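You operate a simulated robot arm through the tools that you are given. There is no shell and no other tool.

Carry out the task below with a simulated robot arm. There is one attempt and no reset: what you move stays moved.

Task
Push the block straight back to the last line, then lay three clipped pipes between the two upright ones.
Fine: the three from the table's end, end to end along the lines from the red-band pipe to the blue-band pipe, a corner at each joint; those two stay put.
Where things are to end (x, y in the base frame): wooden block within 2 cm of [58, 80].

The check looks at the end state, three seconds after you hand in, the way a careful person would. Anything else that was tipped, shoved, dropped, spilled or broken makes it a failure.

Robot
A 7-joint arm with a two-finger parallel gripper, fixed in place. Base frame: the origin is at the foot of the arm, x ahead of it, y to its left, z up; the work surface is at about z = 80.6. Lengths are in cm, angles in rad, forces in N, time in s.
Its first joint turns from -2.304 to 2.304 rad. Payload 3.91 kg.
The tool frame sits at the grasp point between the pads (the TCP): z along the fingers, y along the line on which they close. The tips reach 3 cm beyond it. Largest opening 11 cm; finger width 2, thickness 1; the body of the gripper, 4.8 by 11.2 cm, starts 5.5 cm behind the TCP.
Orientation is that of the tool frame in the base frame, as [roll, pitch, yaw] about the fixed x, y, z axes, in that order (R = Rz(yaw) Ry(pitch) Rx(roll)). With the fingers straight down and closing along the base's y, the tool's x points along the base's -x, its y along +y and its z along -z.

Tools
- The arm moves only by the tool servo_tool. Its argument "moves" is a list of rows, each a list of 3 entries, a list of its own where there are three numbers: the closure in counts, from 0 (fully open) to 255 (shut), then the shift along the base's x, y, z in m, then the turn, a rotation vector about the base's x, y, z in rad. In form: [[hand, [x, y, z], [rx, ry, rz]], ...]. A call has 1 to 20 rows; each row shifts and turns the commanded pose from where the row before left it. A row lasts 0.2 s, in which the tool goes at most 5 cm and 0.15 rad; a call with a longer step from one row to the next is refused whole, and so is a gripper value outside its range. Where a pose cannot be reached the arm comes as near as it can. A force on the tool above 40 N (or 10 N above the force at the start of the call, whichever is more), or a blocked arm, ends the call early, and 0.2 s more pass. Each finger travels about 10.8 cm/s and halts on what it meets, pressing with about 20 N; the grip force reading is that of the motor and also rises with nothing between the fingers. The clock runs only during rows and for 0.2 s after the last one: add rows that do not move to give the fingers time. The reply holds the time, the measured pose of the TCP, the force on the tool along the base axes, the opening and the grip force, in the units named above and with some noise, with the torque about the TCP (base axes, N m) and any sound that the robot's microphone picked up.
- Cameras (640 x 400 px; columns grow to the right, rows downward): "scene" is fixed at [20.32, 66.1, 136.78]; the picture's right is [0.08, -1.00, 0.00], its down [-0.84, -0.07, -0.54] and it looks along [0.54, 0.04, -0.84] (base axes); focal length 214 px, centre (320, 200). "wrist" rides on the gripper at [7.2, 1.7, -10.3] in the tool frame; the picture's right is [-0.23, 0.97, 0.00], its down [-0.76, -0.18, -0.62] and it looks along [-0.61, -0.14, 0.78] (tool axes); focal length 222 px, centre (320, 200).
- camera(camera): a new picture of that camera. It takes no simulated time.
- locate(camera, pixels): for up to 12 pixels [column, row] of the newest picture of that camera ("zoom" is the newest enlarged one), the place [x, y, z] in the base frame of the surface seen there, good to about 0.2 cm, but the place of the scene camera against the robot may be out by one fixed shift of up to 2.5 cm in any direction. It takes no simulated time.
- inspect(camera, box): a new picture of the part [left, top, right, bottom] of that camera's present view, enlarged. It takes no simulated time.
- job_done(): hands the job in; it is judged then, once.

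Leave the gripper open and the arm clear of the work at the hand-in unless told otherwise.

The tools are called after "Request:" as name(argument=value, ...) on one line, values as JSON. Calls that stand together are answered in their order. servo_tool: Moves the arm, as the interface text tells. Its arguments: {"type":"object","properties":{"moves":{"type":"array","items":{"type":"array"}}},"required":["moves"]} The other tools are called the same way: camera (camera) takes a picture; locate (camera, pixels) gives the place of the surface under pixels of a picture; inspect (camera, box) takes an enlarged picture of a part of a camera's view; job_done () hands the job in.

At the start:

```text
time_s: 0.0
tool_pos: [59.44, 36.61, 114.98]
ee_rot: [-3.142, 0.0, 3.141]
contact_force: [0.5, 0.1, 0.4]
ft_torque: [0.01, 0.0, 0.0]
width: 11.0
grasp_force: 0.0
```

scene: 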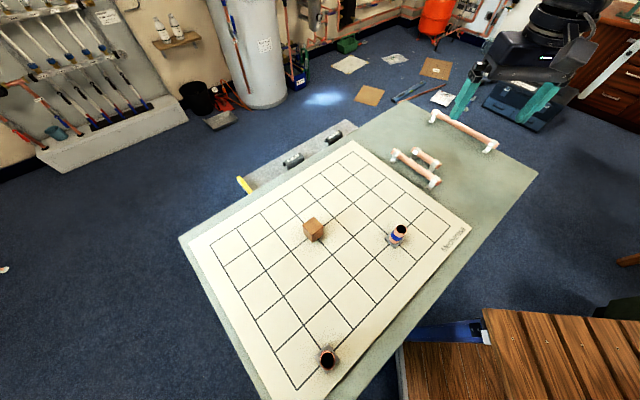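
wrist: 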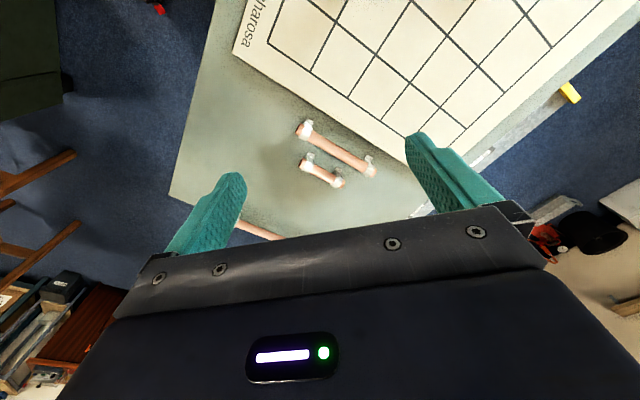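

I'll start with enlarged views of the board, the pipes and the block, to work out the layout before I move anything.

Request:
inspect(camera="scene", box=[180, 130, 480, 400])

Request:
inspect(camera="scene", box=[360, 90, 540, 200])

Request:
inspect(camera="wrist", box=[160, 0, 640, 260])

```text
1.48 times, centred on (330, 265) of scene
```

zoom: 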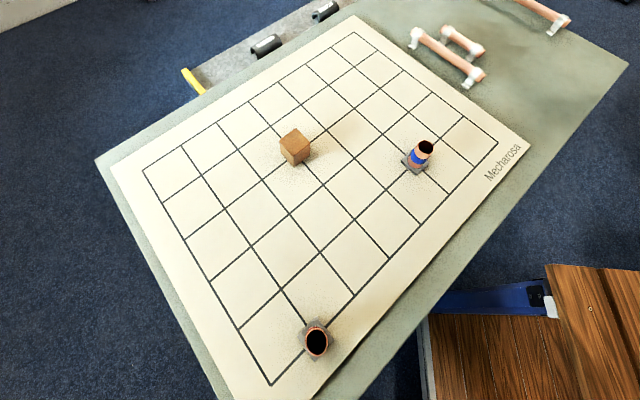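

```text
3.56 times, centred on (450, 145) of scene
```

zoom: 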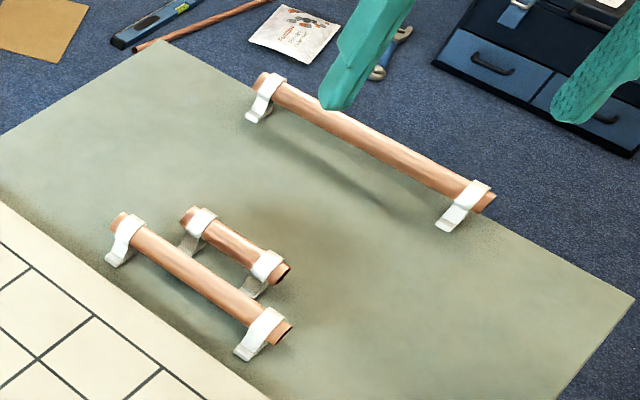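

```text
1.33 times, centred on (400, 130) of wrist
```

zoom: 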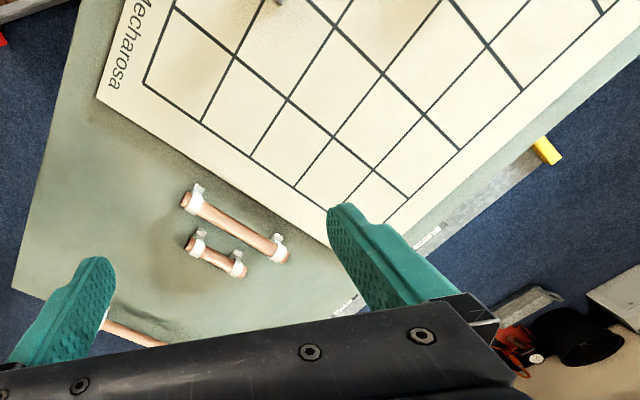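

The board has a ruled grid, with the block in the middle and two upright pipes, one with a red band and one with a blue. The three clipped pipes lie at the far end of the table. Next I'll zoom on the upper board so I can read the grid crossings.

Request:
inspect(camera="scene", box=[180, 130, 480, 310])

```text
2.13 times, centred on (330, 220) of scene
```

zoom: 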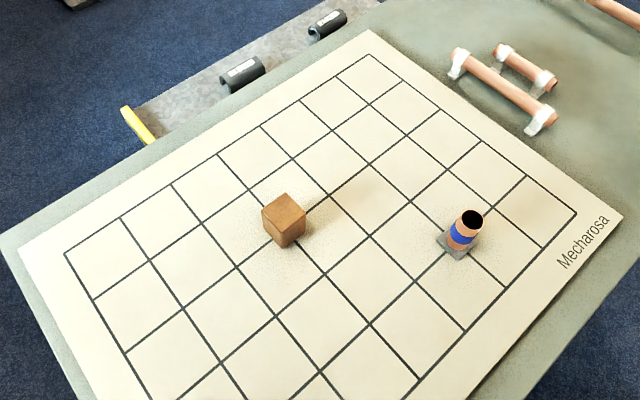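

I'm reading places for the far edge crossings, from (367,55) to (65,254) in the zoom, and the right edge, from (367,55) to (577,214).

Request:
locate(camera="zoom", pixels=[[367, 55], [65, 254], [577, 214], [263, 126], [218, 155], [172, 185], [121, 217], [404, 82], [441, 109], [483, 141], [527, 176], [316, 91]])

Request:
locate(camera="zoom", pixels=[[285, 203], [284, 225], [268, 238], [290, 247], [303, 235], [264, 210], [305, 213], [286, 194], [471, 219], [438, 240], [460, 258], [462, 238]])

```text
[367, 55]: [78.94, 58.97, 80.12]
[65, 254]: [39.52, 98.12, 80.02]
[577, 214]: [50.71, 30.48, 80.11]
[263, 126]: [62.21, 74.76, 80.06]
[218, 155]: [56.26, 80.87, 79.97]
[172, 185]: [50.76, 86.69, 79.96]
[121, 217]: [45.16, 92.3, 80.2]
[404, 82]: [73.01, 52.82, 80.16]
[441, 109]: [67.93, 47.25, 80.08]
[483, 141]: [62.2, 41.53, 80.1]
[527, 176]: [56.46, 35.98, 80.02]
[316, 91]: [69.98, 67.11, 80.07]
```

```text
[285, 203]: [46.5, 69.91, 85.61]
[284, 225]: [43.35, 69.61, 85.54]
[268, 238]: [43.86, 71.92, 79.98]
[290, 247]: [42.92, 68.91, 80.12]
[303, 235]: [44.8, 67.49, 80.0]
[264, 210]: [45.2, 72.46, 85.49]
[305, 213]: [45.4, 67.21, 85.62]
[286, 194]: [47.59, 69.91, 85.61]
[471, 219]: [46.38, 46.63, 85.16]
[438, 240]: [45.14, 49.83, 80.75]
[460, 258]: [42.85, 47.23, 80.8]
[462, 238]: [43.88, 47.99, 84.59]
```

The grid reads as 8 cm cells turned about 45° to the base axes. The block sits on a crossing in the middle. Next I'll zoom on the red-band pipe in the lower corner and on the loose pipes.

Request:
inspect(camera="scene", box=[230, 300, 390, 400])

```text
4.00 times, centred on (310, 350) of scene
```

zoom: 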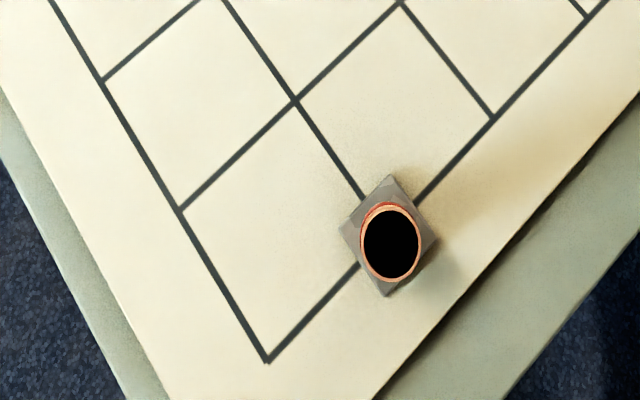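

The red-band pipe stands on the near edge line, one cell from the near corner at (267,358). I'm locating its base corners and the crossings around it.

Request:
locate(camera="zoom", pixels=[[267, 358], [180, 209], [294, 101], [492, 118], [401, 3], [102, 80], [345, 228], [388, 178], [436, 240], [386, 293], [390, 204], [390, 281]])

Request:
inspect(camera="scene", box=[380, 100, 510, 195])

```text
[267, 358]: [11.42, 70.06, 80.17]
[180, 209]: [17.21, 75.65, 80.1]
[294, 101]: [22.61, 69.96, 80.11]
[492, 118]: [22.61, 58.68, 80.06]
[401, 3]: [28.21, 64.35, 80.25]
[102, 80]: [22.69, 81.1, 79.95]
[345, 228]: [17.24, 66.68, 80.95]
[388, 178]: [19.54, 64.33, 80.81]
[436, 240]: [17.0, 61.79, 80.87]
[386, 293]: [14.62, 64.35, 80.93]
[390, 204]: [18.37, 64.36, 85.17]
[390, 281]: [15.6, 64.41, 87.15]
```

```text
4.21 times, centred on (445, 148) of scene
```

zoom: 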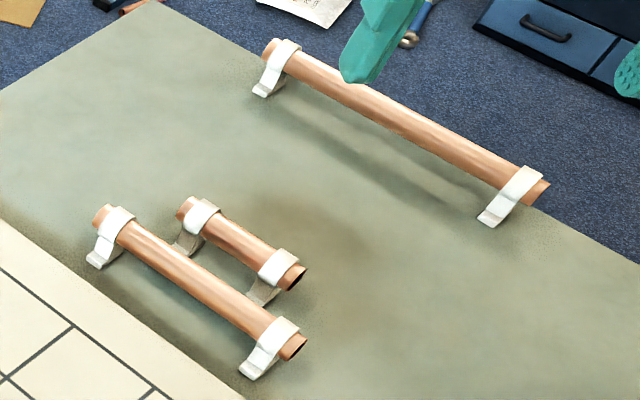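

The red-band pipe stands at crossing (6,5), counting from the far corner. Now the ends of the three clipped pipes in this zoom.

Request:
locate(camera="zoom", pixels=[[98, 214], [115, 212], [292, 347], [280, 327], [184, 205], [203, 209], [295, 279], [278, 262], [268, 47], [285, 53], [540, 188], [520, 182]])

Request:
locate(camera="zoom", pixels=[[200, 269], [240, 239], [400, 114], [95, 262], [250, 372], [268, 293], [185, 250], [262, 90], [488, 218], [350, 250], [40, 150], [560, 300]])

```text
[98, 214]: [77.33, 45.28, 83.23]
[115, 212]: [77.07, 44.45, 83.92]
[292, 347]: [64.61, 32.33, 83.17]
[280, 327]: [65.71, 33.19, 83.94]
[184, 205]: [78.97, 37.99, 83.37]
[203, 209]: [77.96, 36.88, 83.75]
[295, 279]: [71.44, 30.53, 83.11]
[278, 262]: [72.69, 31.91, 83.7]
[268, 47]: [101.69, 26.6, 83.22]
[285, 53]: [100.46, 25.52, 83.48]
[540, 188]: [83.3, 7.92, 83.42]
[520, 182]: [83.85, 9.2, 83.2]
```

```text
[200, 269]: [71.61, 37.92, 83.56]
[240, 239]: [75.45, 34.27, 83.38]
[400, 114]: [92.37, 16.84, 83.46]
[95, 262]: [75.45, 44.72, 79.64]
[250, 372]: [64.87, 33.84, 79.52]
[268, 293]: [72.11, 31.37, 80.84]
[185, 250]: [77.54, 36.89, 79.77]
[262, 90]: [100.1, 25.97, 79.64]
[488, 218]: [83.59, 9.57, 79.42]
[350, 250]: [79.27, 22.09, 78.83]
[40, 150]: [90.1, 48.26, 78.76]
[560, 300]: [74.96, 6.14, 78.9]
```

Pipe lengths read about 26, 18 and 10.5 cm. On 8 cm cells, each fits a span of 4, 3 or 2 cells less about 5.7 cm. The red-band pipe is at crossing (6,5) and the blue at (2,4), so only one route fits:
- The middle pipe goes back 3 cells from red.
- The long pipe goes across 4 cells on the line where the block stands now.
- The short pipe comes forward 2 cells to blue.

Next I'll calibrate the scene camera's shift against the wrist camera, using the grid corner near "Mecharosa" and the pipes.

Request:
inspect(camera="wrist", box=[160, 0, 560, 250])

```text
1.60 times, centred on (360, 125) of wrist
```

zoom: 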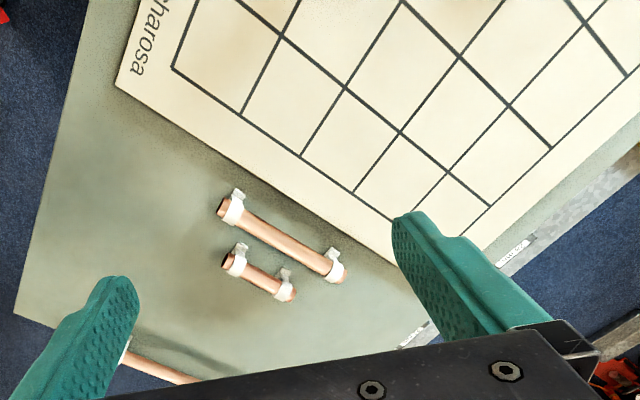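

I'm locating the board corner crossing (172,68), the edge crossings and the interior crossings through the wrist camera.

Request:
locate(camera="zoom", pixels=[[172, 68], [240, 112], [300, 155], [353, 191], [281, 36], [346, 85], [402, 133], [449, 172], [488, 206], [460, 55], [510, 105], [551, 149]])

Request:
locate(camera="zoom", pixels=[[221, 207], [342, 270], [283, 240], [225, 261], [293, 292], [258, 275], [238, 190], [332, 250], [150, 200], [350, 300], [200, 330], [150, 368]])

```text
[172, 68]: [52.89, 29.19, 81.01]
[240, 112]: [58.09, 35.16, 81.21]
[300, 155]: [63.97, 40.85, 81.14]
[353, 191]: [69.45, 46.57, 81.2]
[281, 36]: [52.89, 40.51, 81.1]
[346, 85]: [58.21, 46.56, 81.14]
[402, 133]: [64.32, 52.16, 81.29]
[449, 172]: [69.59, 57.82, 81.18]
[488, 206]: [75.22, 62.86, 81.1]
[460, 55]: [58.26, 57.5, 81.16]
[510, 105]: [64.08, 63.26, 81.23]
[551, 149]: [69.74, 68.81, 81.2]
```

```text
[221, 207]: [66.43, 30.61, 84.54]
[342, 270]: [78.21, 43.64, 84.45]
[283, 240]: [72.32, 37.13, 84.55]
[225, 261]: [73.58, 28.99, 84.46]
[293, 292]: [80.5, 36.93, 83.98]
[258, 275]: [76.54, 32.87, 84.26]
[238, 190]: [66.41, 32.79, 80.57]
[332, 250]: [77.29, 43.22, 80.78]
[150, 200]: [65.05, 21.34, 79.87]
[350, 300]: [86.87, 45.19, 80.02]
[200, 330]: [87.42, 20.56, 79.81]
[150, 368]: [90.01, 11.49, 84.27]
```

The wrist camera gives the grid's far corner as about (81.0, 57.65), with the board surface at about z 81.15 and the table at about 79.9. The scene camera is therefore off by about (+1.85, -0.95, +1.07). In the base frame this puts:
- Block: (47.0, 69.0) now, and (58.2, 80.1) on the last line.
- Red-band pipe: (18.7, 63.3).
- Blue-band pipe: (47.0, 46.3).

Next I'll turn the tool +45° about z and travel high to a point short of the block, at about (41, 63).

Request:
servo_tool(moves=[[0, [-0.0205, 0.0293, 0], [0, 0, 0.0873]], [0, [-0.0205, 0.0293, 0], [0, 0, 0.0873]], [0, [-0.0205, 0.0293, 0], [0, 0, 0.0873]], [0, [-0.0205, 0.0293, 0], [0, 0, 0.0873]], [0, [-0.0205, 0.0293, 0], [0, 0, 0.0873]], [0, [-0.0205, 0.0293, 0], [0, 0, 0.0873]], [0, [-0.0205, 0.0293, 0], [0, 0, 0.0873]], [0, [-0.0205, 0.0293, 0], [0, 0, 0.0873]], [0, [-0.0205, 0.0293, 0], [0, 0, 0.0869]], [0, [0, 0, 0], [0, 0, 0]]])

Request:
camera(camera="wrist")

Request:
camera(camera="scene")

```text
time_s: 2.2
tool_pos: [40.92, 62.81, 115.03]
ee_rot: [-3.139, 0.0, -2.355]
contact_force: [1.2, -0.5, 0.4]
ft_torque: [-0.01, -0.02, 0.0]
width: 10.97
grasp_force: 0.1
```

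```text
taken
```

wrist: 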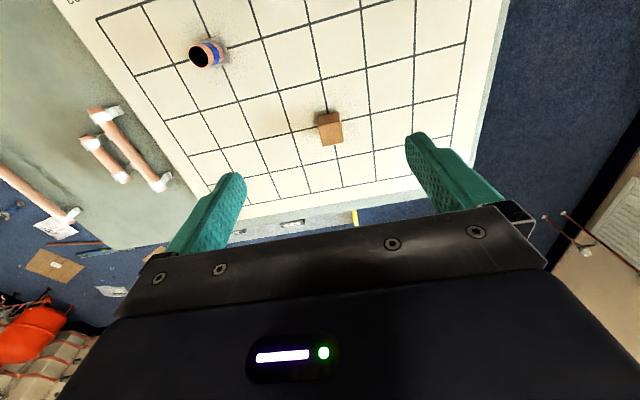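

```text
taken
```

scene: 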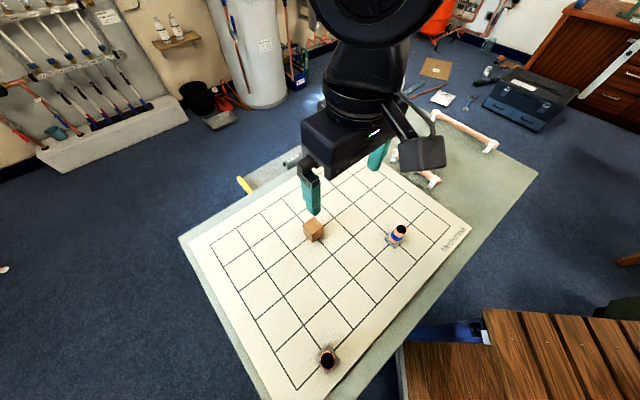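

The arm is at (40.9, 62.8, 115), turned 45°, and the wrist view shows the block at about (330,128). I'll enlarge it to read the block's corners and grid crossings exactly.

Request:
inspect(camera="wrist", box=[160, 10, 480, 210])

```text
2.00 times, centred on (320, 110) of wrist
```

zoom: 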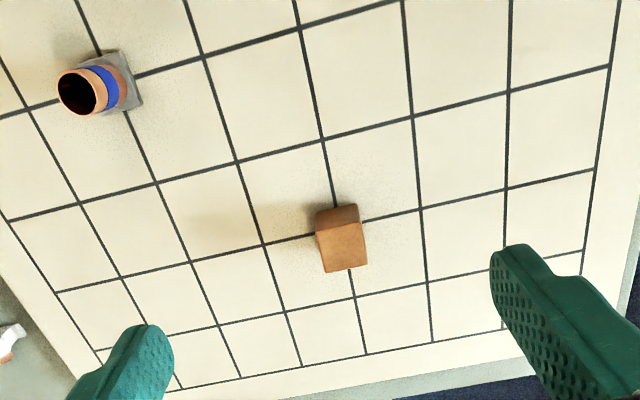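

In this wrist view, down is away from the robot. The block's dark near face is at the top and its lighter top face is below. I'm locating the corners of both and the crossings around the block.

Request:
locate(camera="zoom", pixels=[[318, 238], [360, 226], [325, 270], [365, 263], [342, 250], [317, 212], [356, 206], [263, 244], [420, 209], [352, 297], [366, 354], [322, 140]])

Request:
locate(camera="zoom", pixels=[[236, 163], [157, 182], [413, 117], [506, 187], [433, 342], [301, 365], [428, 281], [285, 310], [137, 75], [190, 261], [88, 92], [137, 107]])

```text
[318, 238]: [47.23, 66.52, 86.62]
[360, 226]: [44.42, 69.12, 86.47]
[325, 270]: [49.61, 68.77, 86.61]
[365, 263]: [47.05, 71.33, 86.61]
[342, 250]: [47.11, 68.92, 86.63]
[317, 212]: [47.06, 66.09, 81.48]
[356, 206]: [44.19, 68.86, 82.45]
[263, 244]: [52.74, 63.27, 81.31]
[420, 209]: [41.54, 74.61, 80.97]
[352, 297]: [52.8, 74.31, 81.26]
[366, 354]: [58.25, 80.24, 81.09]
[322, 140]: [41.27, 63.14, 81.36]
```

```text
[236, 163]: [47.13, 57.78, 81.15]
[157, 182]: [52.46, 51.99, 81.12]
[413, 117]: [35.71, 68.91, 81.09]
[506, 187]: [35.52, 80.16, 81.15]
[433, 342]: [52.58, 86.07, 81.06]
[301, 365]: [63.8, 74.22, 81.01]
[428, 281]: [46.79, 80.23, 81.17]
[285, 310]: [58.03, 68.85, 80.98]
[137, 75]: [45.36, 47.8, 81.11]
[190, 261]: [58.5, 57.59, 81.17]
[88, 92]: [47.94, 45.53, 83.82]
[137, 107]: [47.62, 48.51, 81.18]
```

The block's centre reads (47.08, 68.93), its top is at z 86.6, and its sides lie along the grid. The grid's far corner fits at (80.93, 57.6), so the last-line crossing behind the block is about (58.3, 80.2).

I'll set the fingers to a narrow 1.4 cm gap, so that both of them meet the block's near face. Then I'll come down in front of it at about (42.9, 64.8), with the tips just clear of the board.

Request:
servo_tool(moves=[[222, [0.01, 0.0099, 0], [0, 0, 0]], [222, [0.01, 0.0099, 0], [0, 0, 0]], [222, [0, 0, -0.04], [0, 0, 0]], [222, [0, 0, -0.04], [0, 0, 0]], [222, [0, 0, -0.04], [0, 0, 0]], [222, [0, 0, -0.04], [0, 0, 0]], [222, [0, 0, -0.04], [0, 0, 0]], [222, [0, 0, -0.03], [0, 0, 0]], [222, [0, 0, -0.025], [0, 0, 0]], [222, [0, 0, -0.02], [0, 0, 0]], [222, [0, 0, 0], [0, 0, 0]]])

Request:
camera(camera="wrist")

Request:
camera(camera="scene")

```text
time_s: 4.6
tool_pos: [43.06, 64.92, 87.36]
ee_rot: [-3.141, 0.002, -2.355]
contact_force: [0.0, 0.3, 0.4]
ft_torque: [0.01, -0.03, 0.0]
width: 1.41
grasp_force: 0.1
```

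```text
taken
```

wrist: 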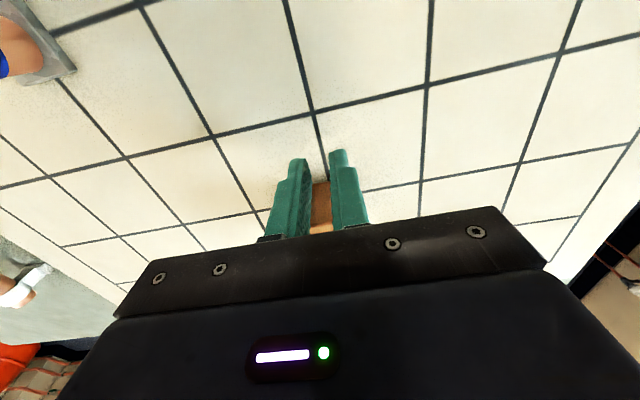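

```text
taken
```

scene: 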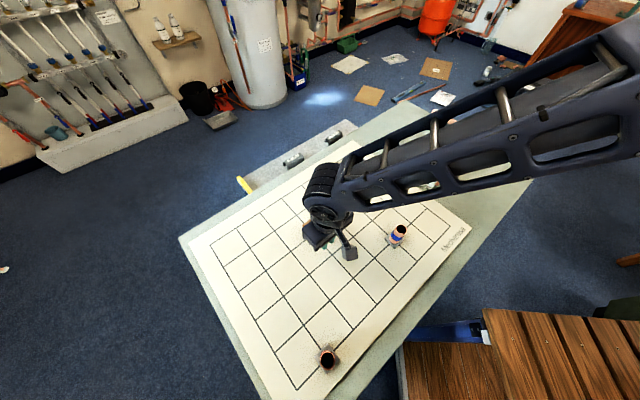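

The tool is at (43.06, 64.92, 87.36), with the block straight ahead between the fingertips and a gap of about 2.8 cm. I'll go down to z ≈ 85, so the tips clear the board by about 0.8 cm. Then I'll push along (+x,+y) for about 14 cm and check.

Request:
servo_tool(moves=[[222, [0, 0, -0.012], [0, 0, 0]], [222, [0, 0, -0.011], [0, 0, 0]], [222, [0, 0, 0], [0, 0, 0]], [222, [0.0085, 0.0085, 0], [0, 0, 0]], [222, [0.0085, 0.0085, 0], [0, 0, 0]], [222, [0.0071, 0.0071, 0], [0, 0, 0]], [222, [0.0071, 0.0071, 0], [0, 0, 0]], [222, [0.0071, 0.0071, 0], [0, 0, 0]], [222, [0.0071, 0.0071, 0], [0, 0, 0]], [222, [0.0071, 0.0071, 0], [0, 0, 0]], [222, [0.0071, 0.0071, 0], [0, 0, 0]], [222, [0.0071, 0.0071, 0], [0, 0, 0]], [222, [0.0071, 0.0071, 0], [0, 0, 0]], [222, [0.0071, 0.0071, 0], [0, 0, 0]], [222, [0.0071, 0.0071, 0], [0, 0, 0]], [222, [0.0071, 0.0071, 0], [0, 0, 0]], [222, [0, 0, 0], [0, 0, 0]]])

Request:
camera(camera="wrist")

Request:
camera(camera="scene")

```text
time_s: 8.2
tool_pos: [52.63, 74.3, 85.21]
ee_rot: [3.141, -0.001, -2.357]
contact_force: [-0.1, -0.3, -0.5]
ft_torque: [-0.02, -0.02, 0.0]
width: 1.43
grasp_force: 0.0
```

```text
taken
```

wrist: 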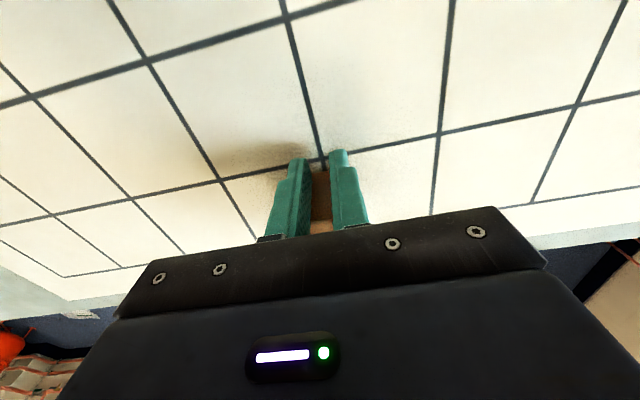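

```text
taken
```

scene: 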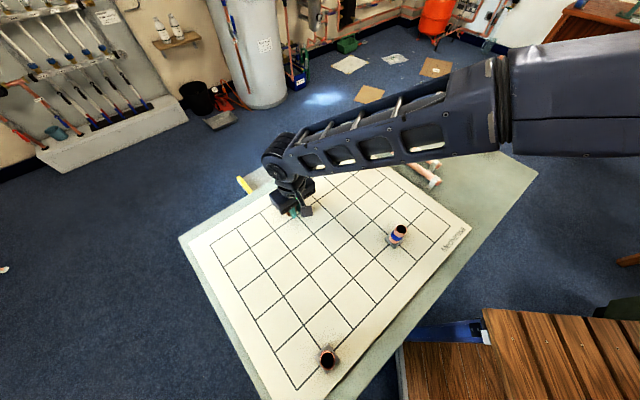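

The tool is at (52.63, 74.3) and the block is still squarely against both fingers on its line. About 5 cm of push is left, so I'll finish it with slow steps.

Request:
servo_tool(moves=[[222, [0.0058, 0.006, 0], [0, 0, 0]], [222, [0.0058, 0.006, 0], [0, 0, 0]], [222, [0.0058, 0.006, 0], [0, 0, 0]], [222, [0.0058, 0.006, 0], [0, 0, 0]], [222, [0.0058, 0.006, 0], [0, 0, 0]], [222, [0.0058, 0.006, 0], [0, 0, 0]], [222, [0, 0, 0], [0, 0, 0]], [222, [-0.015, -0.015, 0], [0, 0, 0]], [222, [-0.025, -0.025, 0], [0, 0, 0]], [222, [-0.025, -0.025, 0.02], [0, 0, 0]], [222, [-0.02, -0.02, 0.04], [0, 0, 0]], [222, [0, 0, 0.05], [0, 0, 0]], [222, [0, 0, 0.05], [0, 0, 0]], [222, [0, 0, 0.03], [0, 0, 0]], [222, [0, 0, 0], [0, 0, 0]]])

Request:
inspect(camera="wrist", box=[160, 10, 480, 210])

Request:
camera(camera="scene")

```text
time_s: 11.4
tool_pos: [47.56, 69.27, 104.06]
ee_rot: [-3.141, -0.001, -2.356]
contact_force: [0.2, 0.2, -0.5]
ft_torque: [-0.02, 0.0, 0.01]
width: 1.43
grasp_force: 0.0
```

```text
2.00 times, centred on (320, 110) of wrist
```

zoom: 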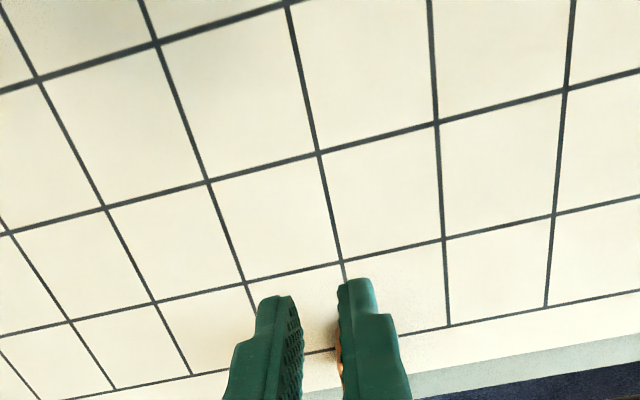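

```text
taken
```

scene: 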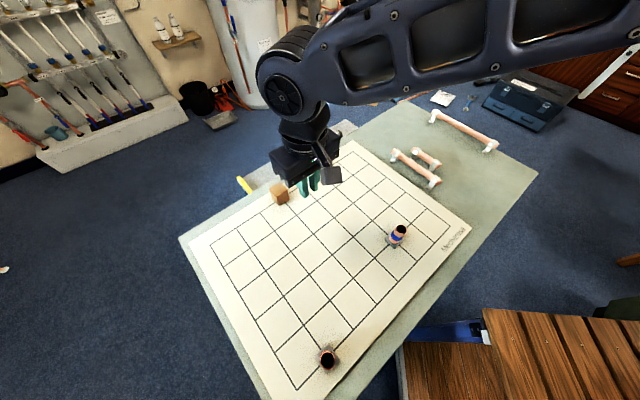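

The block now stands by the far edge line, at about (280,192) in the scene view. I'll zoom in to measure it.

Request:
inspect(camera="scene", box=[230, 160, 330, 222])

```text
6.40 times, centred on (280, 191) of scene
```

zoom: 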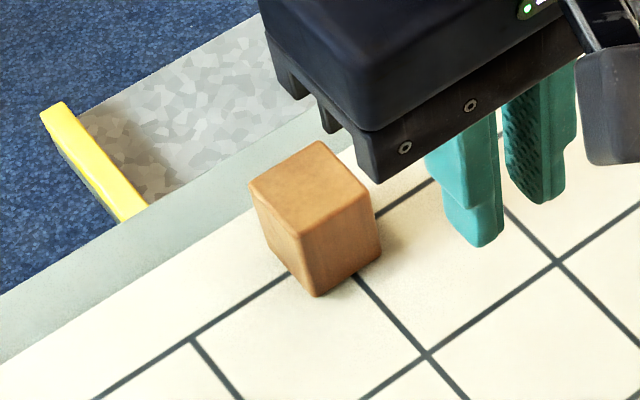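

Next I'm locating the four top corners of the block and its base edge.

Request:
locate(camera="zoom", pixels=[[253, 187], [317, 143], [374, 194], [305, 237], [312, 190], [318, 295], [379, 252], [272, 254], [193, 336], [428, 354], [556, 263], [340, 280]])

```text
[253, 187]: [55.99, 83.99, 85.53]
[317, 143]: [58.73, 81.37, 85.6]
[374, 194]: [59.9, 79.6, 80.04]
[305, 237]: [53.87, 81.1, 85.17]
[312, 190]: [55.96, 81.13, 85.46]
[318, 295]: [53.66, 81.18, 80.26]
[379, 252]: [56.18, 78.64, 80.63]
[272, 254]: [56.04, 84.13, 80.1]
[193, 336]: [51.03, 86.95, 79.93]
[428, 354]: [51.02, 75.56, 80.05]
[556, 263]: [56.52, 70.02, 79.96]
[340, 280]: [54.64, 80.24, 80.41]
```

The block's centre corrects to about (58.1, 80.2). It's on the last line, square to the grid, and within about 0.3 cm of the target.

Now for the loose pipes: I'll lift a little, open the gripper and travel to about (64, 29), where the wrist camera looks onto the middle and short pipes.

Request:
servo_tool(moves=[[222, [0, 0, 0.04], [0, 0, 0]], [0, [0.0164, -0.0403, 0], [0, 0, 0]], [0, [0.0164, -0.0403, 0], [0, 0, 0]], [0, [0.0164, -0.0403, 0], [0, 0, 0]], [0, [0.0164, -0.0403, 0], [0, 0, 0]], [0, [0.0164, -0.0403, 0], [0, 0, 0]], [0, [0.0164, -0.0403, 0], [0, 0, 0]], [0, [0.0164, -0.0403, 0], [0, 0, 0]], [0, [0.0164, -0.0403, 0], [0, 0, 0]], [0, [0.0164, -0.0403, 0], [0, 0, 0]], [0, [0.0164, -0.0403, 0], [0, 0, 0]], [0, [0, 0, 0], [0, 0, 0]]])

Request:
camera(camera="wrist")

Request:
inspect(camera="wrist", box=[180, 20, 480, 210])

```text
time_s: 14.0
tool_pos: [63.93, 29.08, 108.24]
ee_rot: [3.141, 0.0, -2.356]
contact_force: [0.5, 0.2, 0.5]
ft_torque: [0.0, -0.01, 0.03]
width: 10.97
grasp_force: 0.0
```

```text
taken
```

wrist: 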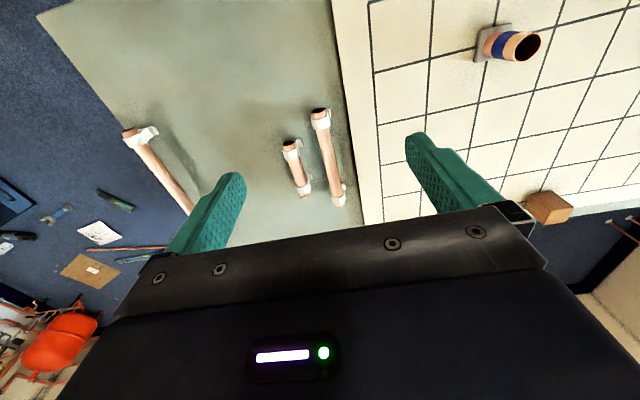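

```text
2.11 times, centred on (330, 115) of wrist
```

zoom: 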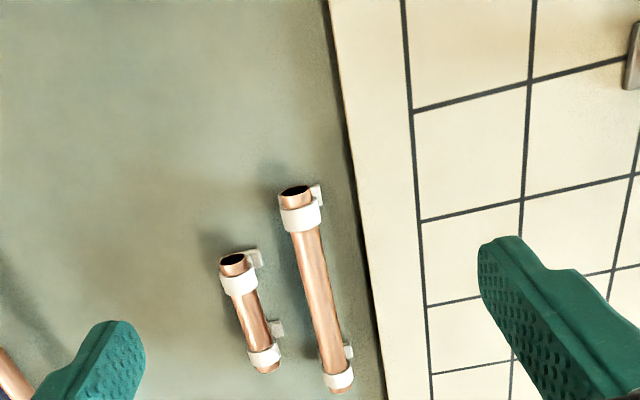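

Both pipes are in view, M from (320,112) to (338,203) and S from (290,147) to (305,195). I'll enlarge further to read their ends and clip edges.

Request:
inspect(camera="wrist", box=[260, 95, 370, 215])

```text
3.33 times, centred on (315, 155) of wrist
```

zoom: 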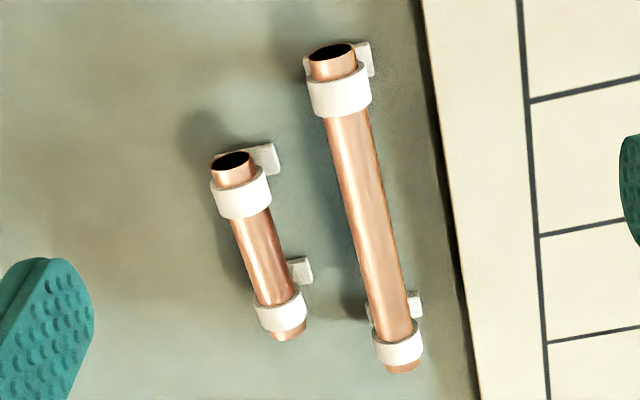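

I'm locating M's near-end rim at (334,64) and far end at (403,371), the matching points on S, and the clip edges that bound the free middle of each pipe.

Request:
locate(camera="zoom", pixels=[[334, 64], [403, 371], [341, 116], [395, 336], [367, 220], [353, 223], [383, 215], [345, 90], [399, 352], [311, 60], [355, 52], [368, 50]])

Request:
locate(camera="zoom", pixels=[[235, 170], [289, 337], [246, 220], [278, 300], [263, 260], [249, 262], [276, 255], [241, 198], [283, 315], [268, 157], [303, 270], [417, 305]])

```text
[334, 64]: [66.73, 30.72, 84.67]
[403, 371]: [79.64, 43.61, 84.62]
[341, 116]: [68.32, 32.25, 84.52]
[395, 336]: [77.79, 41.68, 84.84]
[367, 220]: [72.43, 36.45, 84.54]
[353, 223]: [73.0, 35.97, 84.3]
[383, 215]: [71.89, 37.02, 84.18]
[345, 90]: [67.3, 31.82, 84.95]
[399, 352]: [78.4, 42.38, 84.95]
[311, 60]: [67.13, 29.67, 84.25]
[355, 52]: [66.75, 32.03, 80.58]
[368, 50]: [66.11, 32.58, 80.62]
```

```text
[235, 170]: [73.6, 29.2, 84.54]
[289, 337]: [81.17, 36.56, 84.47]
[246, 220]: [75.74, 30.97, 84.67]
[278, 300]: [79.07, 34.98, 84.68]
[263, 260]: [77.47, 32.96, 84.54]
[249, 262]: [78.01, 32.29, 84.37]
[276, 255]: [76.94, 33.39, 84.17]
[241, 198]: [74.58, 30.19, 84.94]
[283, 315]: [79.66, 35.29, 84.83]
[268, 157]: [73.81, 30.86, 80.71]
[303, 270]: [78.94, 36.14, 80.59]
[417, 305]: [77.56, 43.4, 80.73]
```

M's axis lies on x−y = 36.0, with its centre at about (73.15, 37.1), top at z 84.6 and diameter about 2.2. S's axis lies on x−y = 44.55, with its centre at about (77.4, 32.9). Both run exactly along the 45° direction.

M goes first. I'll set a 4 cm opening so the fingers fit between M and S, move above its middle and descend to z ≈ 92 to check alignment.

Request:
servo_tool(moves=[[162, [0.0307, 0.0268, 0], [0, 0, 0]], [162, [0.0307, 0.0268, 0], [0, 0, 0]], [162, [0.0308, 0.0269, 0], [0, 0, 0]], [162, [0, 0, -0.04], [0, 0, 0]], [162, [0, 0, -0.04], [0, 0, 0]], [162, [0, 0, -0.04], [0, 0, 0]], [162, [0, 0, -0.03], [0, 0, 0]], [162, [0, 0, -0.012], [0, 0, 0]], [162, [0, 0, 0], [0, 0, 0]], [162, [0, 0, 0], [0, 0, 0]]])

Request:
inspect(camera="wrist", box=[180, 60, 500, 260])

Request:
inspect(camera="scene", box=[360, 100, 500, 200])

```text
time_s: 16.2
tool_pos: [73.24, 37.22, 91.93]
ee_rot: [-3.142, 0.0, -2.358]
contact_force: [0.5, -0.3, 0.6]
ft_torque: [0.03, 0.0, -0.01]
width: 4.01
grasp_force: 0.0
```

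```text
2.00 times, centred on (340, 160) of wrist
```

zoom: 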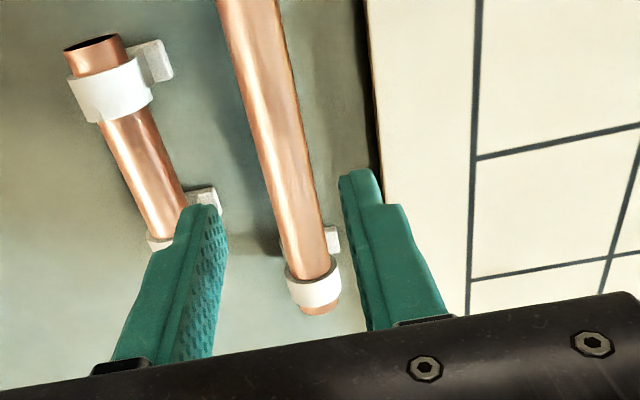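

```text
4.00 times, centred on (430, 150) of scene
```

zoom: 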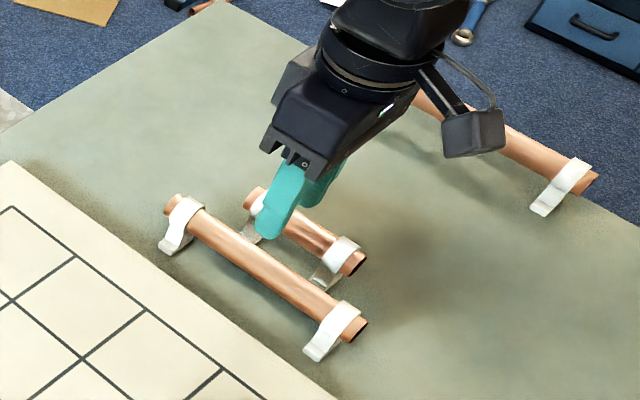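

The fingers straddle M squarely: the tool is on x−y = 36.02 and M's axis on 36.0. Before going down I'll check the gap from the board's edge to the outer finger, using the edge at about (150,262) and (250,337) in this zoom.

Request:
locate(camera="zoom", pixels=[[140, 262], [150, 262], [160, 262], [240, 337], [250, 337], [262, 337], [275, 237], [340, 225], [320, 255], [255, 258]])

```text
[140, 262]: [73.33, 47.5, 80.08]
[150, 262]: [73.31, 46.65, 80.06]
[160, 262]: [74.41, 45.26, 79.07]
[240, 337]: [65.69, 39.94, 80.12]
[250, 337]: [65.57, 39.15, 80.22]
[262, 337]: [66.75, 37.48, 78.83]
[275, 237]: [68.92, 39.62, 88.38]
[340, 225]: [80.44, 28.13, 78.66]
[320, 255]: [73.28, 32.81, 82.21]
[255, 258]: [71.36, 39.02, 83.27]
```

The board's edge is about 4.8 cm from M's axis, well clear of the fingers. Descending to z ≈ 83.8, then closing on the pipe.

Request:
servo_tool(moves=[[162, [0, 0, -0.03], [0, 0, 0]], [162, [0, 0, -0.03], [0, 0, 0]], [162, [0, 0, -0.0205], [0, 0, 0]], [162, [0, 0, 0], [0, 0, 0]], [190, [0, 0, 0], [0, 0, 0]], [215, [0, 0, 0], [0, 0, 0]], [255, [0, 0, 0], [0, 0, 0]], [255, [0, 0, 0], [0, 0, 0]]])

Request:
inspect(camera="wrist", box=[180, 60, 500, 260])

```text
time_s: 18.0
tool_pos: [73.21, 37.19, 84.02]
ee_rot: [-3.141, 0.0, -2.355]
contact_force: [0.4, -0.1, -0.2]
ft_torque: [0.01, 0.02, -0.01]
width: 2.08
grasp_force: 19.8
```

```text
2.00 times, centred on (340, 160) of wrist
```

zoom: 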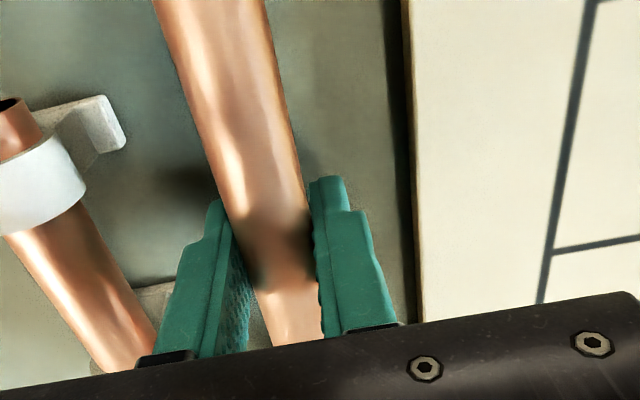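

The pads have met the pipe, at width 2.08 and grip 19.8 N. I'll lift straight up about 16 cm and check that it hangs level.

Request:
servo_tool(moves=[[255, [0, 0, 0.01], [0, 0, 0]], [255, [0, 0, 0.02], [0, 0, 0]], [255, [0, 0, 0.03], [0, 0, 0]], [255, [0, 0, 0.04], [0, 0, 0]], [255, [0, 0, 0.04], [0, 0, 0]], [255, [0, 0, 0.03], [0, 0, 0]], [255, [0, 0, 0], [0, 0, 0]]])

Request:
camera(camera="wrist")

Request:
inspect(camera="scene", box=[340, 60, 500, 200])

```text
time_s: 19.6
tool_pos: [73.14, 37.12, 101.02]
ee_rot: [-3.14, -0.001, -2.354]
contact_force: [-0.5, 1.0, -1.4]
ft_torque: [-0.02, 0.03, -0.06]
width: 2.12
grasp_force: 19.7
```

```text
taken
```

wrist: 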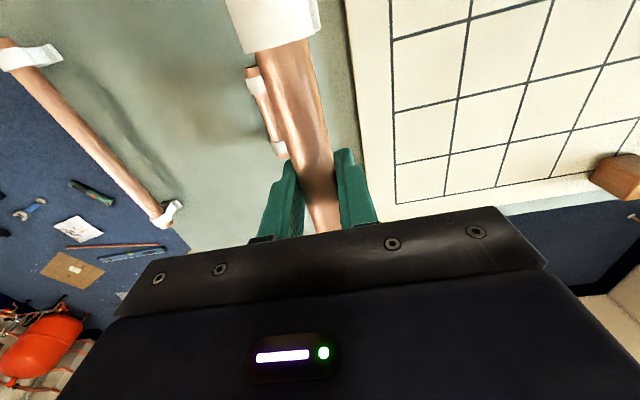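

```text
2.86 times, centred on (420, 130) of scene
```

zoom: 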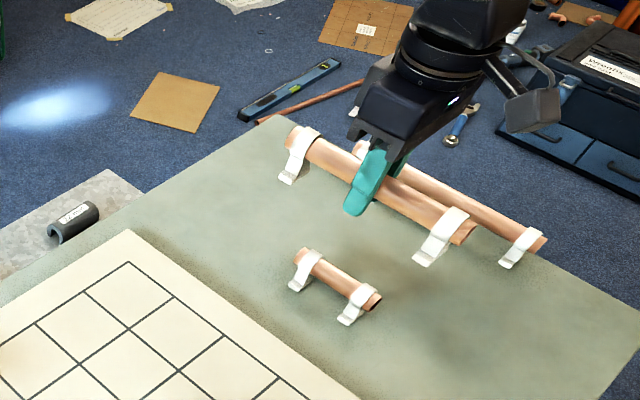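

M hangs level and clean, and S and the long pipe haven't moved. I'll carry it at z ≈ 101 over the board to its place, centre (27.2, 71.7). That's midway between the red-band crossing (6,5) and the corner crossing (6,2).

Request:
servo_tool(moves=[[255, [-0.0282, 0.0213, 0], [0, 0, 0]], [255, [-0.0332, 0.025, 0], [0, 0, 0]], [255, [-0.0332, 0.025, 0], [0, 0, 0]], [255, [-0.0332, 0.025, 0], [0, 0, 0]], [255, [-0.0332, 0.025, 0], [0, 0, 0]], [255, [-0.0332, 0.025, 0], [0, 0, 0]], [255, [-0.0332, 0.025, 0], [0, 0, 0]], [255, [-0.0332, 0.025, 0], [0, 0, 0]], [255, [-0.0332, 0.025, 0], [0, 0, 0]], [255, [-0.0332, 0.025, 0], [0, 0, 0]], [255, [-0.0332, 0.025, 0], [0, 0, 0]], [255, [-0.0332, 0.025, 0], [0, 0, 0]], [255, [-0.0332, 0.025, 0], [0, 0, 0]], [255, [-0.0332, 0.0249, 0], [0, 0, 0]], [255, [0, 0, 0], [0, 0, 0]]])

Request:
camera(camera="wrist")

Request:
camera(camera="scene")

```text
time_s: 22.8
tool_pos: [27.32, 71.9, 100.81]
ee_rot: [3.14, 0.002, -2.356]
contact_force: [-0.1, 0.8, -1.6]
ft_torque: [0.0, 0.01, -0.04]
width: 2.11
grasp_force: 19.8
```

```text
taken
```

wrist: 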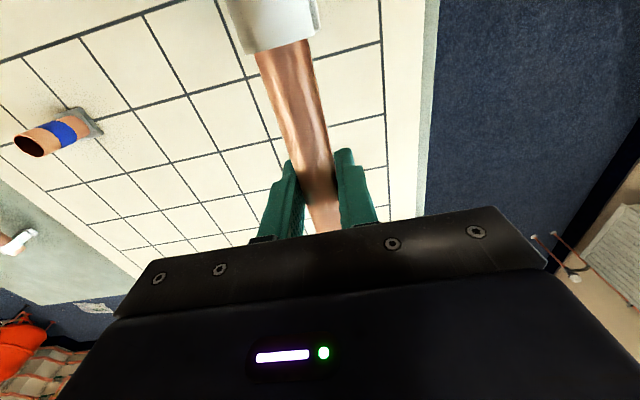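

```text
taken
```

scene: 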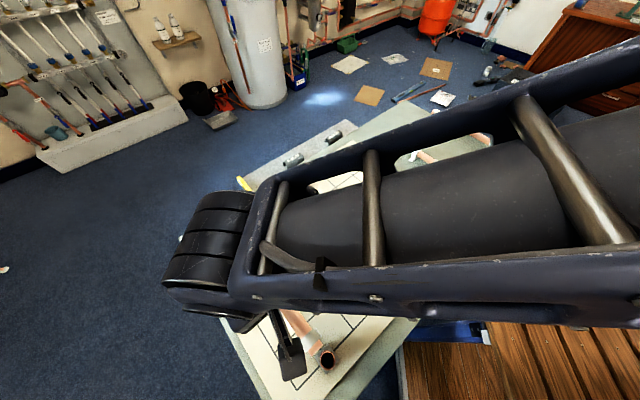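

M is over its place, at (27.3, 71.9) and z 100.8. I'll nudge (-0.1, -0.1) cm and descend to z ≈ 87.3, about 2 cm above where the clip feet should meet the board. Then I'll look.

Request:
servo_tool(moves=[[255, [-0.001, -0.0011, -0.03], [0, 0, 0]], [255, [0, 0, -0.035], [0, 0, 0]], [255, [0, 0, -0.035], [0, 0, 0]], [255, [0, 0, -0.02], [0, 0, 0]], [255, [0, 0, -0.015], [0, 0, 0]], [255, [0, 0, 0], [0, 0, 0]]])

Request:
camera(camera="wrist")

Request:
camera(camera="scene")

```text
time_s: 24.2
tool_pos: [26.95, 71.65, 87.45]
ee_rot: [3.141, -0.001, -2.357]
contact_force: [-0.3, -0.4, -0.3]
ft_torque: [-0.02, 0.03, -0.03]
width: 2.1
grasp_force: 20.1
```

```text
taken
```

wrist: 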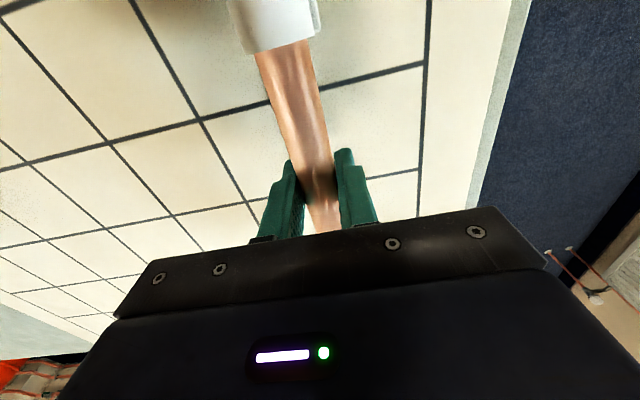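

```text
taken
```

scene: 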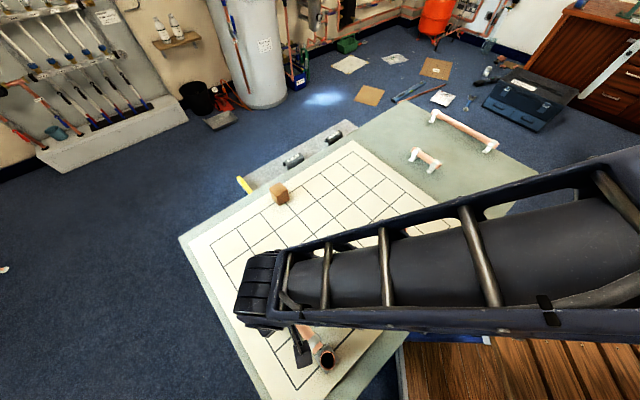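

At (26.95, 71.65, 87.45), and nothing is touching. I'll correct by (+0.15, +0.1) and go down 1.3 cm more, then read again.

Request:
servo_tool(moves=[[255, [0.0015, 0.001, -0.007], [0, 0, 0]], [255, [0, 0, -0.006], [0, 0, 0]], [255, [0, 0, 0], [0, 0, 0]], [255, [0, 0, 0], [0, 0, 0]]])

Request:
inspect(camera="scene", box=[260, 310, 370, 385])

```text
time_s: 25.2
tool_pos: [27.12, 71.89, 86.04]
ee_rot: [-3.141, -0.001, -2.356]
contact_force: [-0.3, 0.4, -0.9]
ft_torque: [0.0, 0.0, -0.04]
width: 2.08
grasp_force: 20.4
```

```text
5.33 times, centred on (315, 348) of scene
```

zoom: 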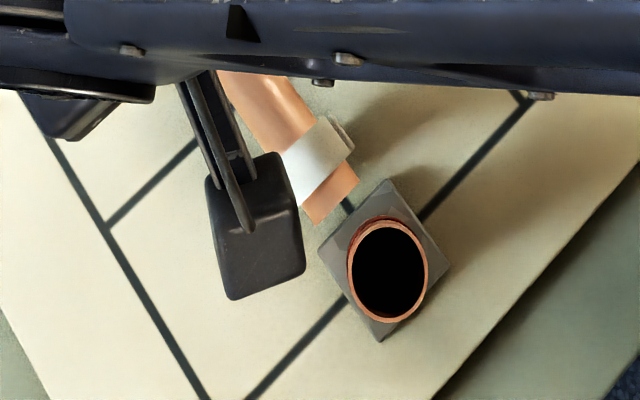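

M's near end shows at about (332,200), just short of the red-band pipe's base. I'll locate the end and the base corner to confirm the clearance.

Request:
locate(camera="zoom", pixels=[[318, 222], [356, 182], [335, 200], [310, 140], [390, 183], [320, 254], [345, 150], [385, 320], [385, 218], [447, 268], [380, 340], [330, 170]])

```text
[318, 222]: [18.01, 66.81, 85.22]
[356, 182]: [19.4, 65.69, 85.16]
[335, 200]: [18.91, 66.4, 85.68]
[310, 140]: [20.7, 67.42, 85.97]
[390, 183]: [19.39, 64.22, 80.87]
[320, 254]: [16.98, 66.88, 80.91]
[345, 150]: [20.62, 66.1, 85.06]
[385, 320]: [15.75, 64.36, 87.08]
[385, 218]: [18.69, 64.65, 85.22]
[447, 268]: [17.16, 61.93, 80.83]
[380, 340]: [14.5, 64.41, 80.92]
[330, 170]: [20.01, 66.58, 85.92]
```

The near end corrects to about (20.6, 65.3), on the line and 2.7 cm from the red-band pipe's centre, so it's clear of the base. Lowering in small steps, watching the vertical force.

Request:
servo_tool(moves=[[255, [0, -0.0005, -0.003], [0, 0, 0]], [255, [0, 0, -0.0025], [0, 0, 0]], [255, [0, 0, 0], [0, 0, 0]]])

Request:
servo_tool(moves=[[255, [0, 0, -0.001], [0, 0, 0]], [255, [0, 0, 0], [0, 0, 0]]])

Request:
servo_tool(moves=[[255, [0, 0, -0.001], [0, 0, 0]], [255, [0, 0, 0], [0, 0, 0]]])

```text
time_s: 26.0
tool_pos: [27.15, 71.76, 85.5]
ee_rot: [-3.141, 0.0, -2.356]
contact_force: [0.6, 0.2, -1.2]
ft_torque: [0.0, -0.01, 0.01]
width: 2.1
grasp_force: 19.8
```

```text
time_s: 26.6
tool_pos: [27.2, 71.71, 85.39]
ee_rot: [3.142, 0.0, -2.356]
contact_force: [-0.3, 0.1, -1.5]
ft_torque: [0.0, 0.0, -0.02]
width: 2.09
grasp_force: 20.0
```

```text
time_s: 27.2
tool_pos: [27.18, 71.63, 85.32]
ee_rot: [3.141, 0.001, -2.357]
contact_force: [0.9, -0.4, -2.2]
ft_torque: [-0.02, 0.0, -0.02]
width: 2.1
grasp_force: 19.8
```

Still hanging free: about -1.5 N is the pipe's weight plus noise. Two more small steps down.

Request:
servo_tool(moves=[[255, [0, 0, -0.001], [0, 0, 0]], [255, [0, 0, 0], [0, 0, 0]]])

Request:
servo_tool(moves=[[255, [0, 0, -0.001], [0, 0, 0]], [255, [0, 0, 0], [0, 0, 0]]])

```text
time_s: 27.8
tool_pos: [27.18, 71.67, 85.17]
ee_rot: [3.14, -0.002, -2.356]
contact_force: [-0.4, 0.2, -0.9]
ft_torque: [0.0, 0.02, 0.0]
width: 2.09
grasp_force: 20.0
```

```text
time_s: 28.4
tool_pos: [27.19, 71.8, 85.1]
ee_rot: [3.141, -0.001, -2.357]
contact_force: [1.1, 0.0, -1.9]
ft_torque: [-0.02, -0.01, -0.02]
width: 2.09
grasp_force: 19.8
```

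No contact yet at z 85.10. Continuing in 1 mm steps.

Request:
servo_tool(moves=[[255, [0, 0, -0.001], [0, 0, 0]], [255, [0, 0, 0], [0, 0, 0]]])

Request:
servo_tool(moves=[[255, [0, 0, -0.001], [0, 0, 0]], [255, [0, 0, 0], [0, 0, 0]]])

Request:
inspect(camera="scene", box=[260, 310, 370, 385])

```text
time_s: 29.0
tool_pos: [27.14, 71.71, 85.08]
ee_rot: [3.141, 0.0, -2.355]
contact_force: [-0.2, 0.0, -1.0]
ft_torque: [-0.07, 0.02, -0.02]
width: 2.1
grasp_force: 20.5
```

```text
time_s: 29.6
tool_pos: [27.16, 71.71, 85.02]
ee_rot: [3.141, 0.001, -2.357]
contact_force: [0.6, -2.4, 15.5]
ft_torque: [0.0, -0.02, -0.32]
width: 2.08
grasp_force: 19.9
```

```text
5.33 times, centred on (315, 348) of scene
```

zoom: 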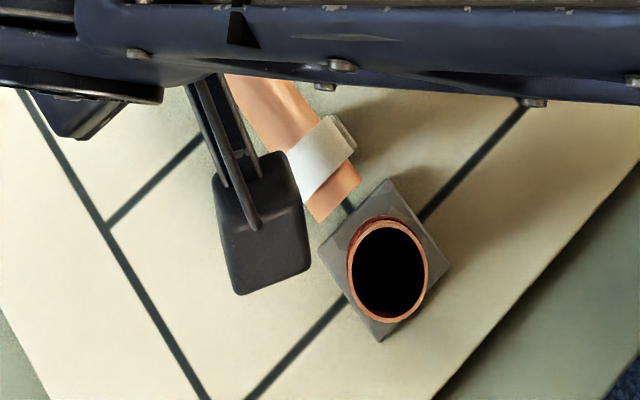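

The vertical force has jumped to +15.5 N at z 85.0, so both clip feet are on the board. I'll ease up half a millimetre, open to 4 cm and rise straight up.

Request:
servo_tool(moves=[[255, [0, 0, 0.0005], [0, 0, 0]], [200, [0, 0, 0], [0, 0, 0]], [162, [0, 0, 0], [0, 0, 0]], [162, [0, 0, 0], [0, 0, 0]], [162, [0, 0, 0.02], [0, 0, 0]], [162, [0, 0, 0.03], [0, 0, 0]], [162, [0, 0, 0.04], [0, 0, 0]], [162, [0, 0, 0.05], [0, 0, 0]], [162, [0, 0, 0.03], [0, 0, 0]], [162, [0, 0, 0], [0, 0, 0]]])

Request:
camera(camera="wrist")

Request:
camera(camera="scene")

```text
time_s: 31.8
tool_pos: [27.28, 71.76, 101.72]
ee_rot: [-3.141, 0.0, -2.357]
contact_force: [0.2, 0.3, 0.1]
ft_torque: [0.0, 0.01, 0.02]
width: 4.03
grasp_force: 0.1
```

```text
taken
```

wrist: 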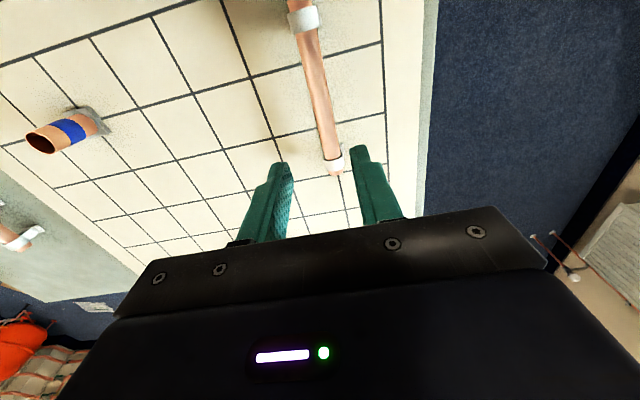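

```text
taken
```

scene: 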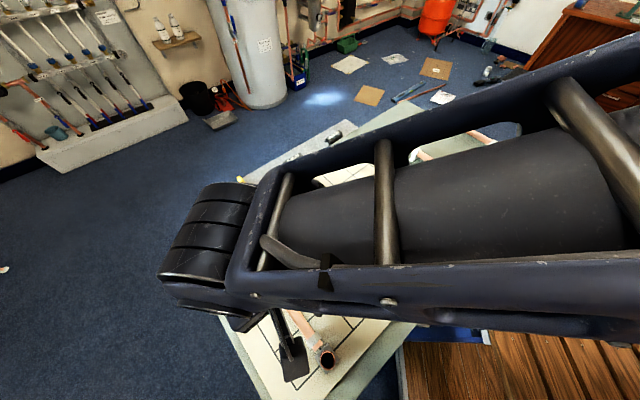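

M stands on its line. Now back for S: I'll travel at z ≈ 101.7 to above its middle at about (77.4, 32.9), and on the way the scene view will show M as placed.

Request:
servo_tool(moves=[[162, [0.0358, -0.02775, 0], [0, 0, 0]], [162, [0.0358, -0.02775, 0], [0, 0, 0]], [162, [0.0358, -0.02775, 0], [0, 0, 0]], [162, [0.0358, -0.02775, 0], [0, 0, 0]], [162, [0.0358, -0.02775, 0], [0, 0, 0]], [162, [0.0358, -0.02775, 0], [0, 0, 0]], [162, [0.0358, -0.02775, 0], [0, 0, 0]], [162, [0.0358, -0.02775, 0], [0, 0, 0]], [162, [0.0358, -0.02775, 0], [0, 0, 0]], [162, [0.0358, -0.02775, 0], [0, 0, 0]], [162, [0.0358, -0.02775, 0], [0, 0, 0]], [162, [0.0358, -0.02775, 0], [0, 0, 0]], [162, [0.0358, -0.02775, 0], [0, 0, 0]], [162, [0.0358, -0.02775, 0], [0, 0, 0]], [162, [0, 0, 0], [0, 0, 0]]])

Request:
inspect(camera="wrist", box=[180, 60, 500, 260])

Request:
inspect(camera="scene", box=[230, 280, 390, 380])

```text
time_s: 35.0
tool_pos: [77.41, 32.78, 101.97]
ee_rot: [3.141, 0.001, -2.356]
contact_force: [0.2, 0.2, 0.5]
ft_torque: [-0.01, 0.01, -0.01]
width: 4.03
grasp_force: 0.0
```

```text
2.00 times, centred on (340, 160) of wrist
```

zoom: 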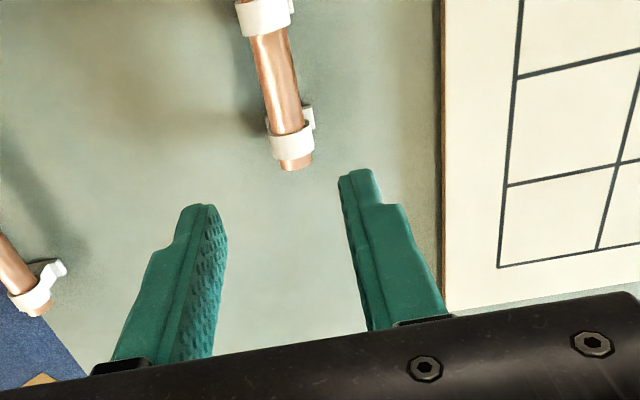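

```text
4.00 times, centred on (310, 330) of scene
```

zoom: 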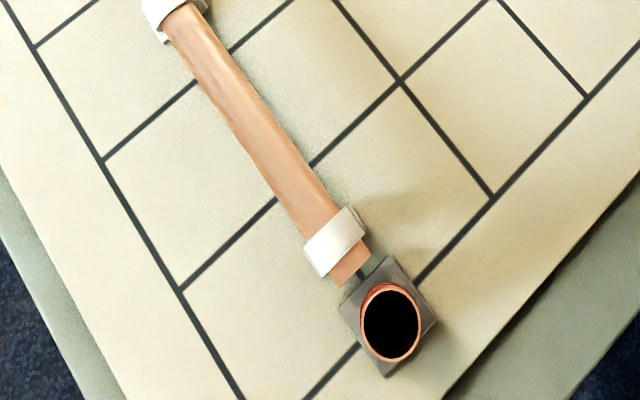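

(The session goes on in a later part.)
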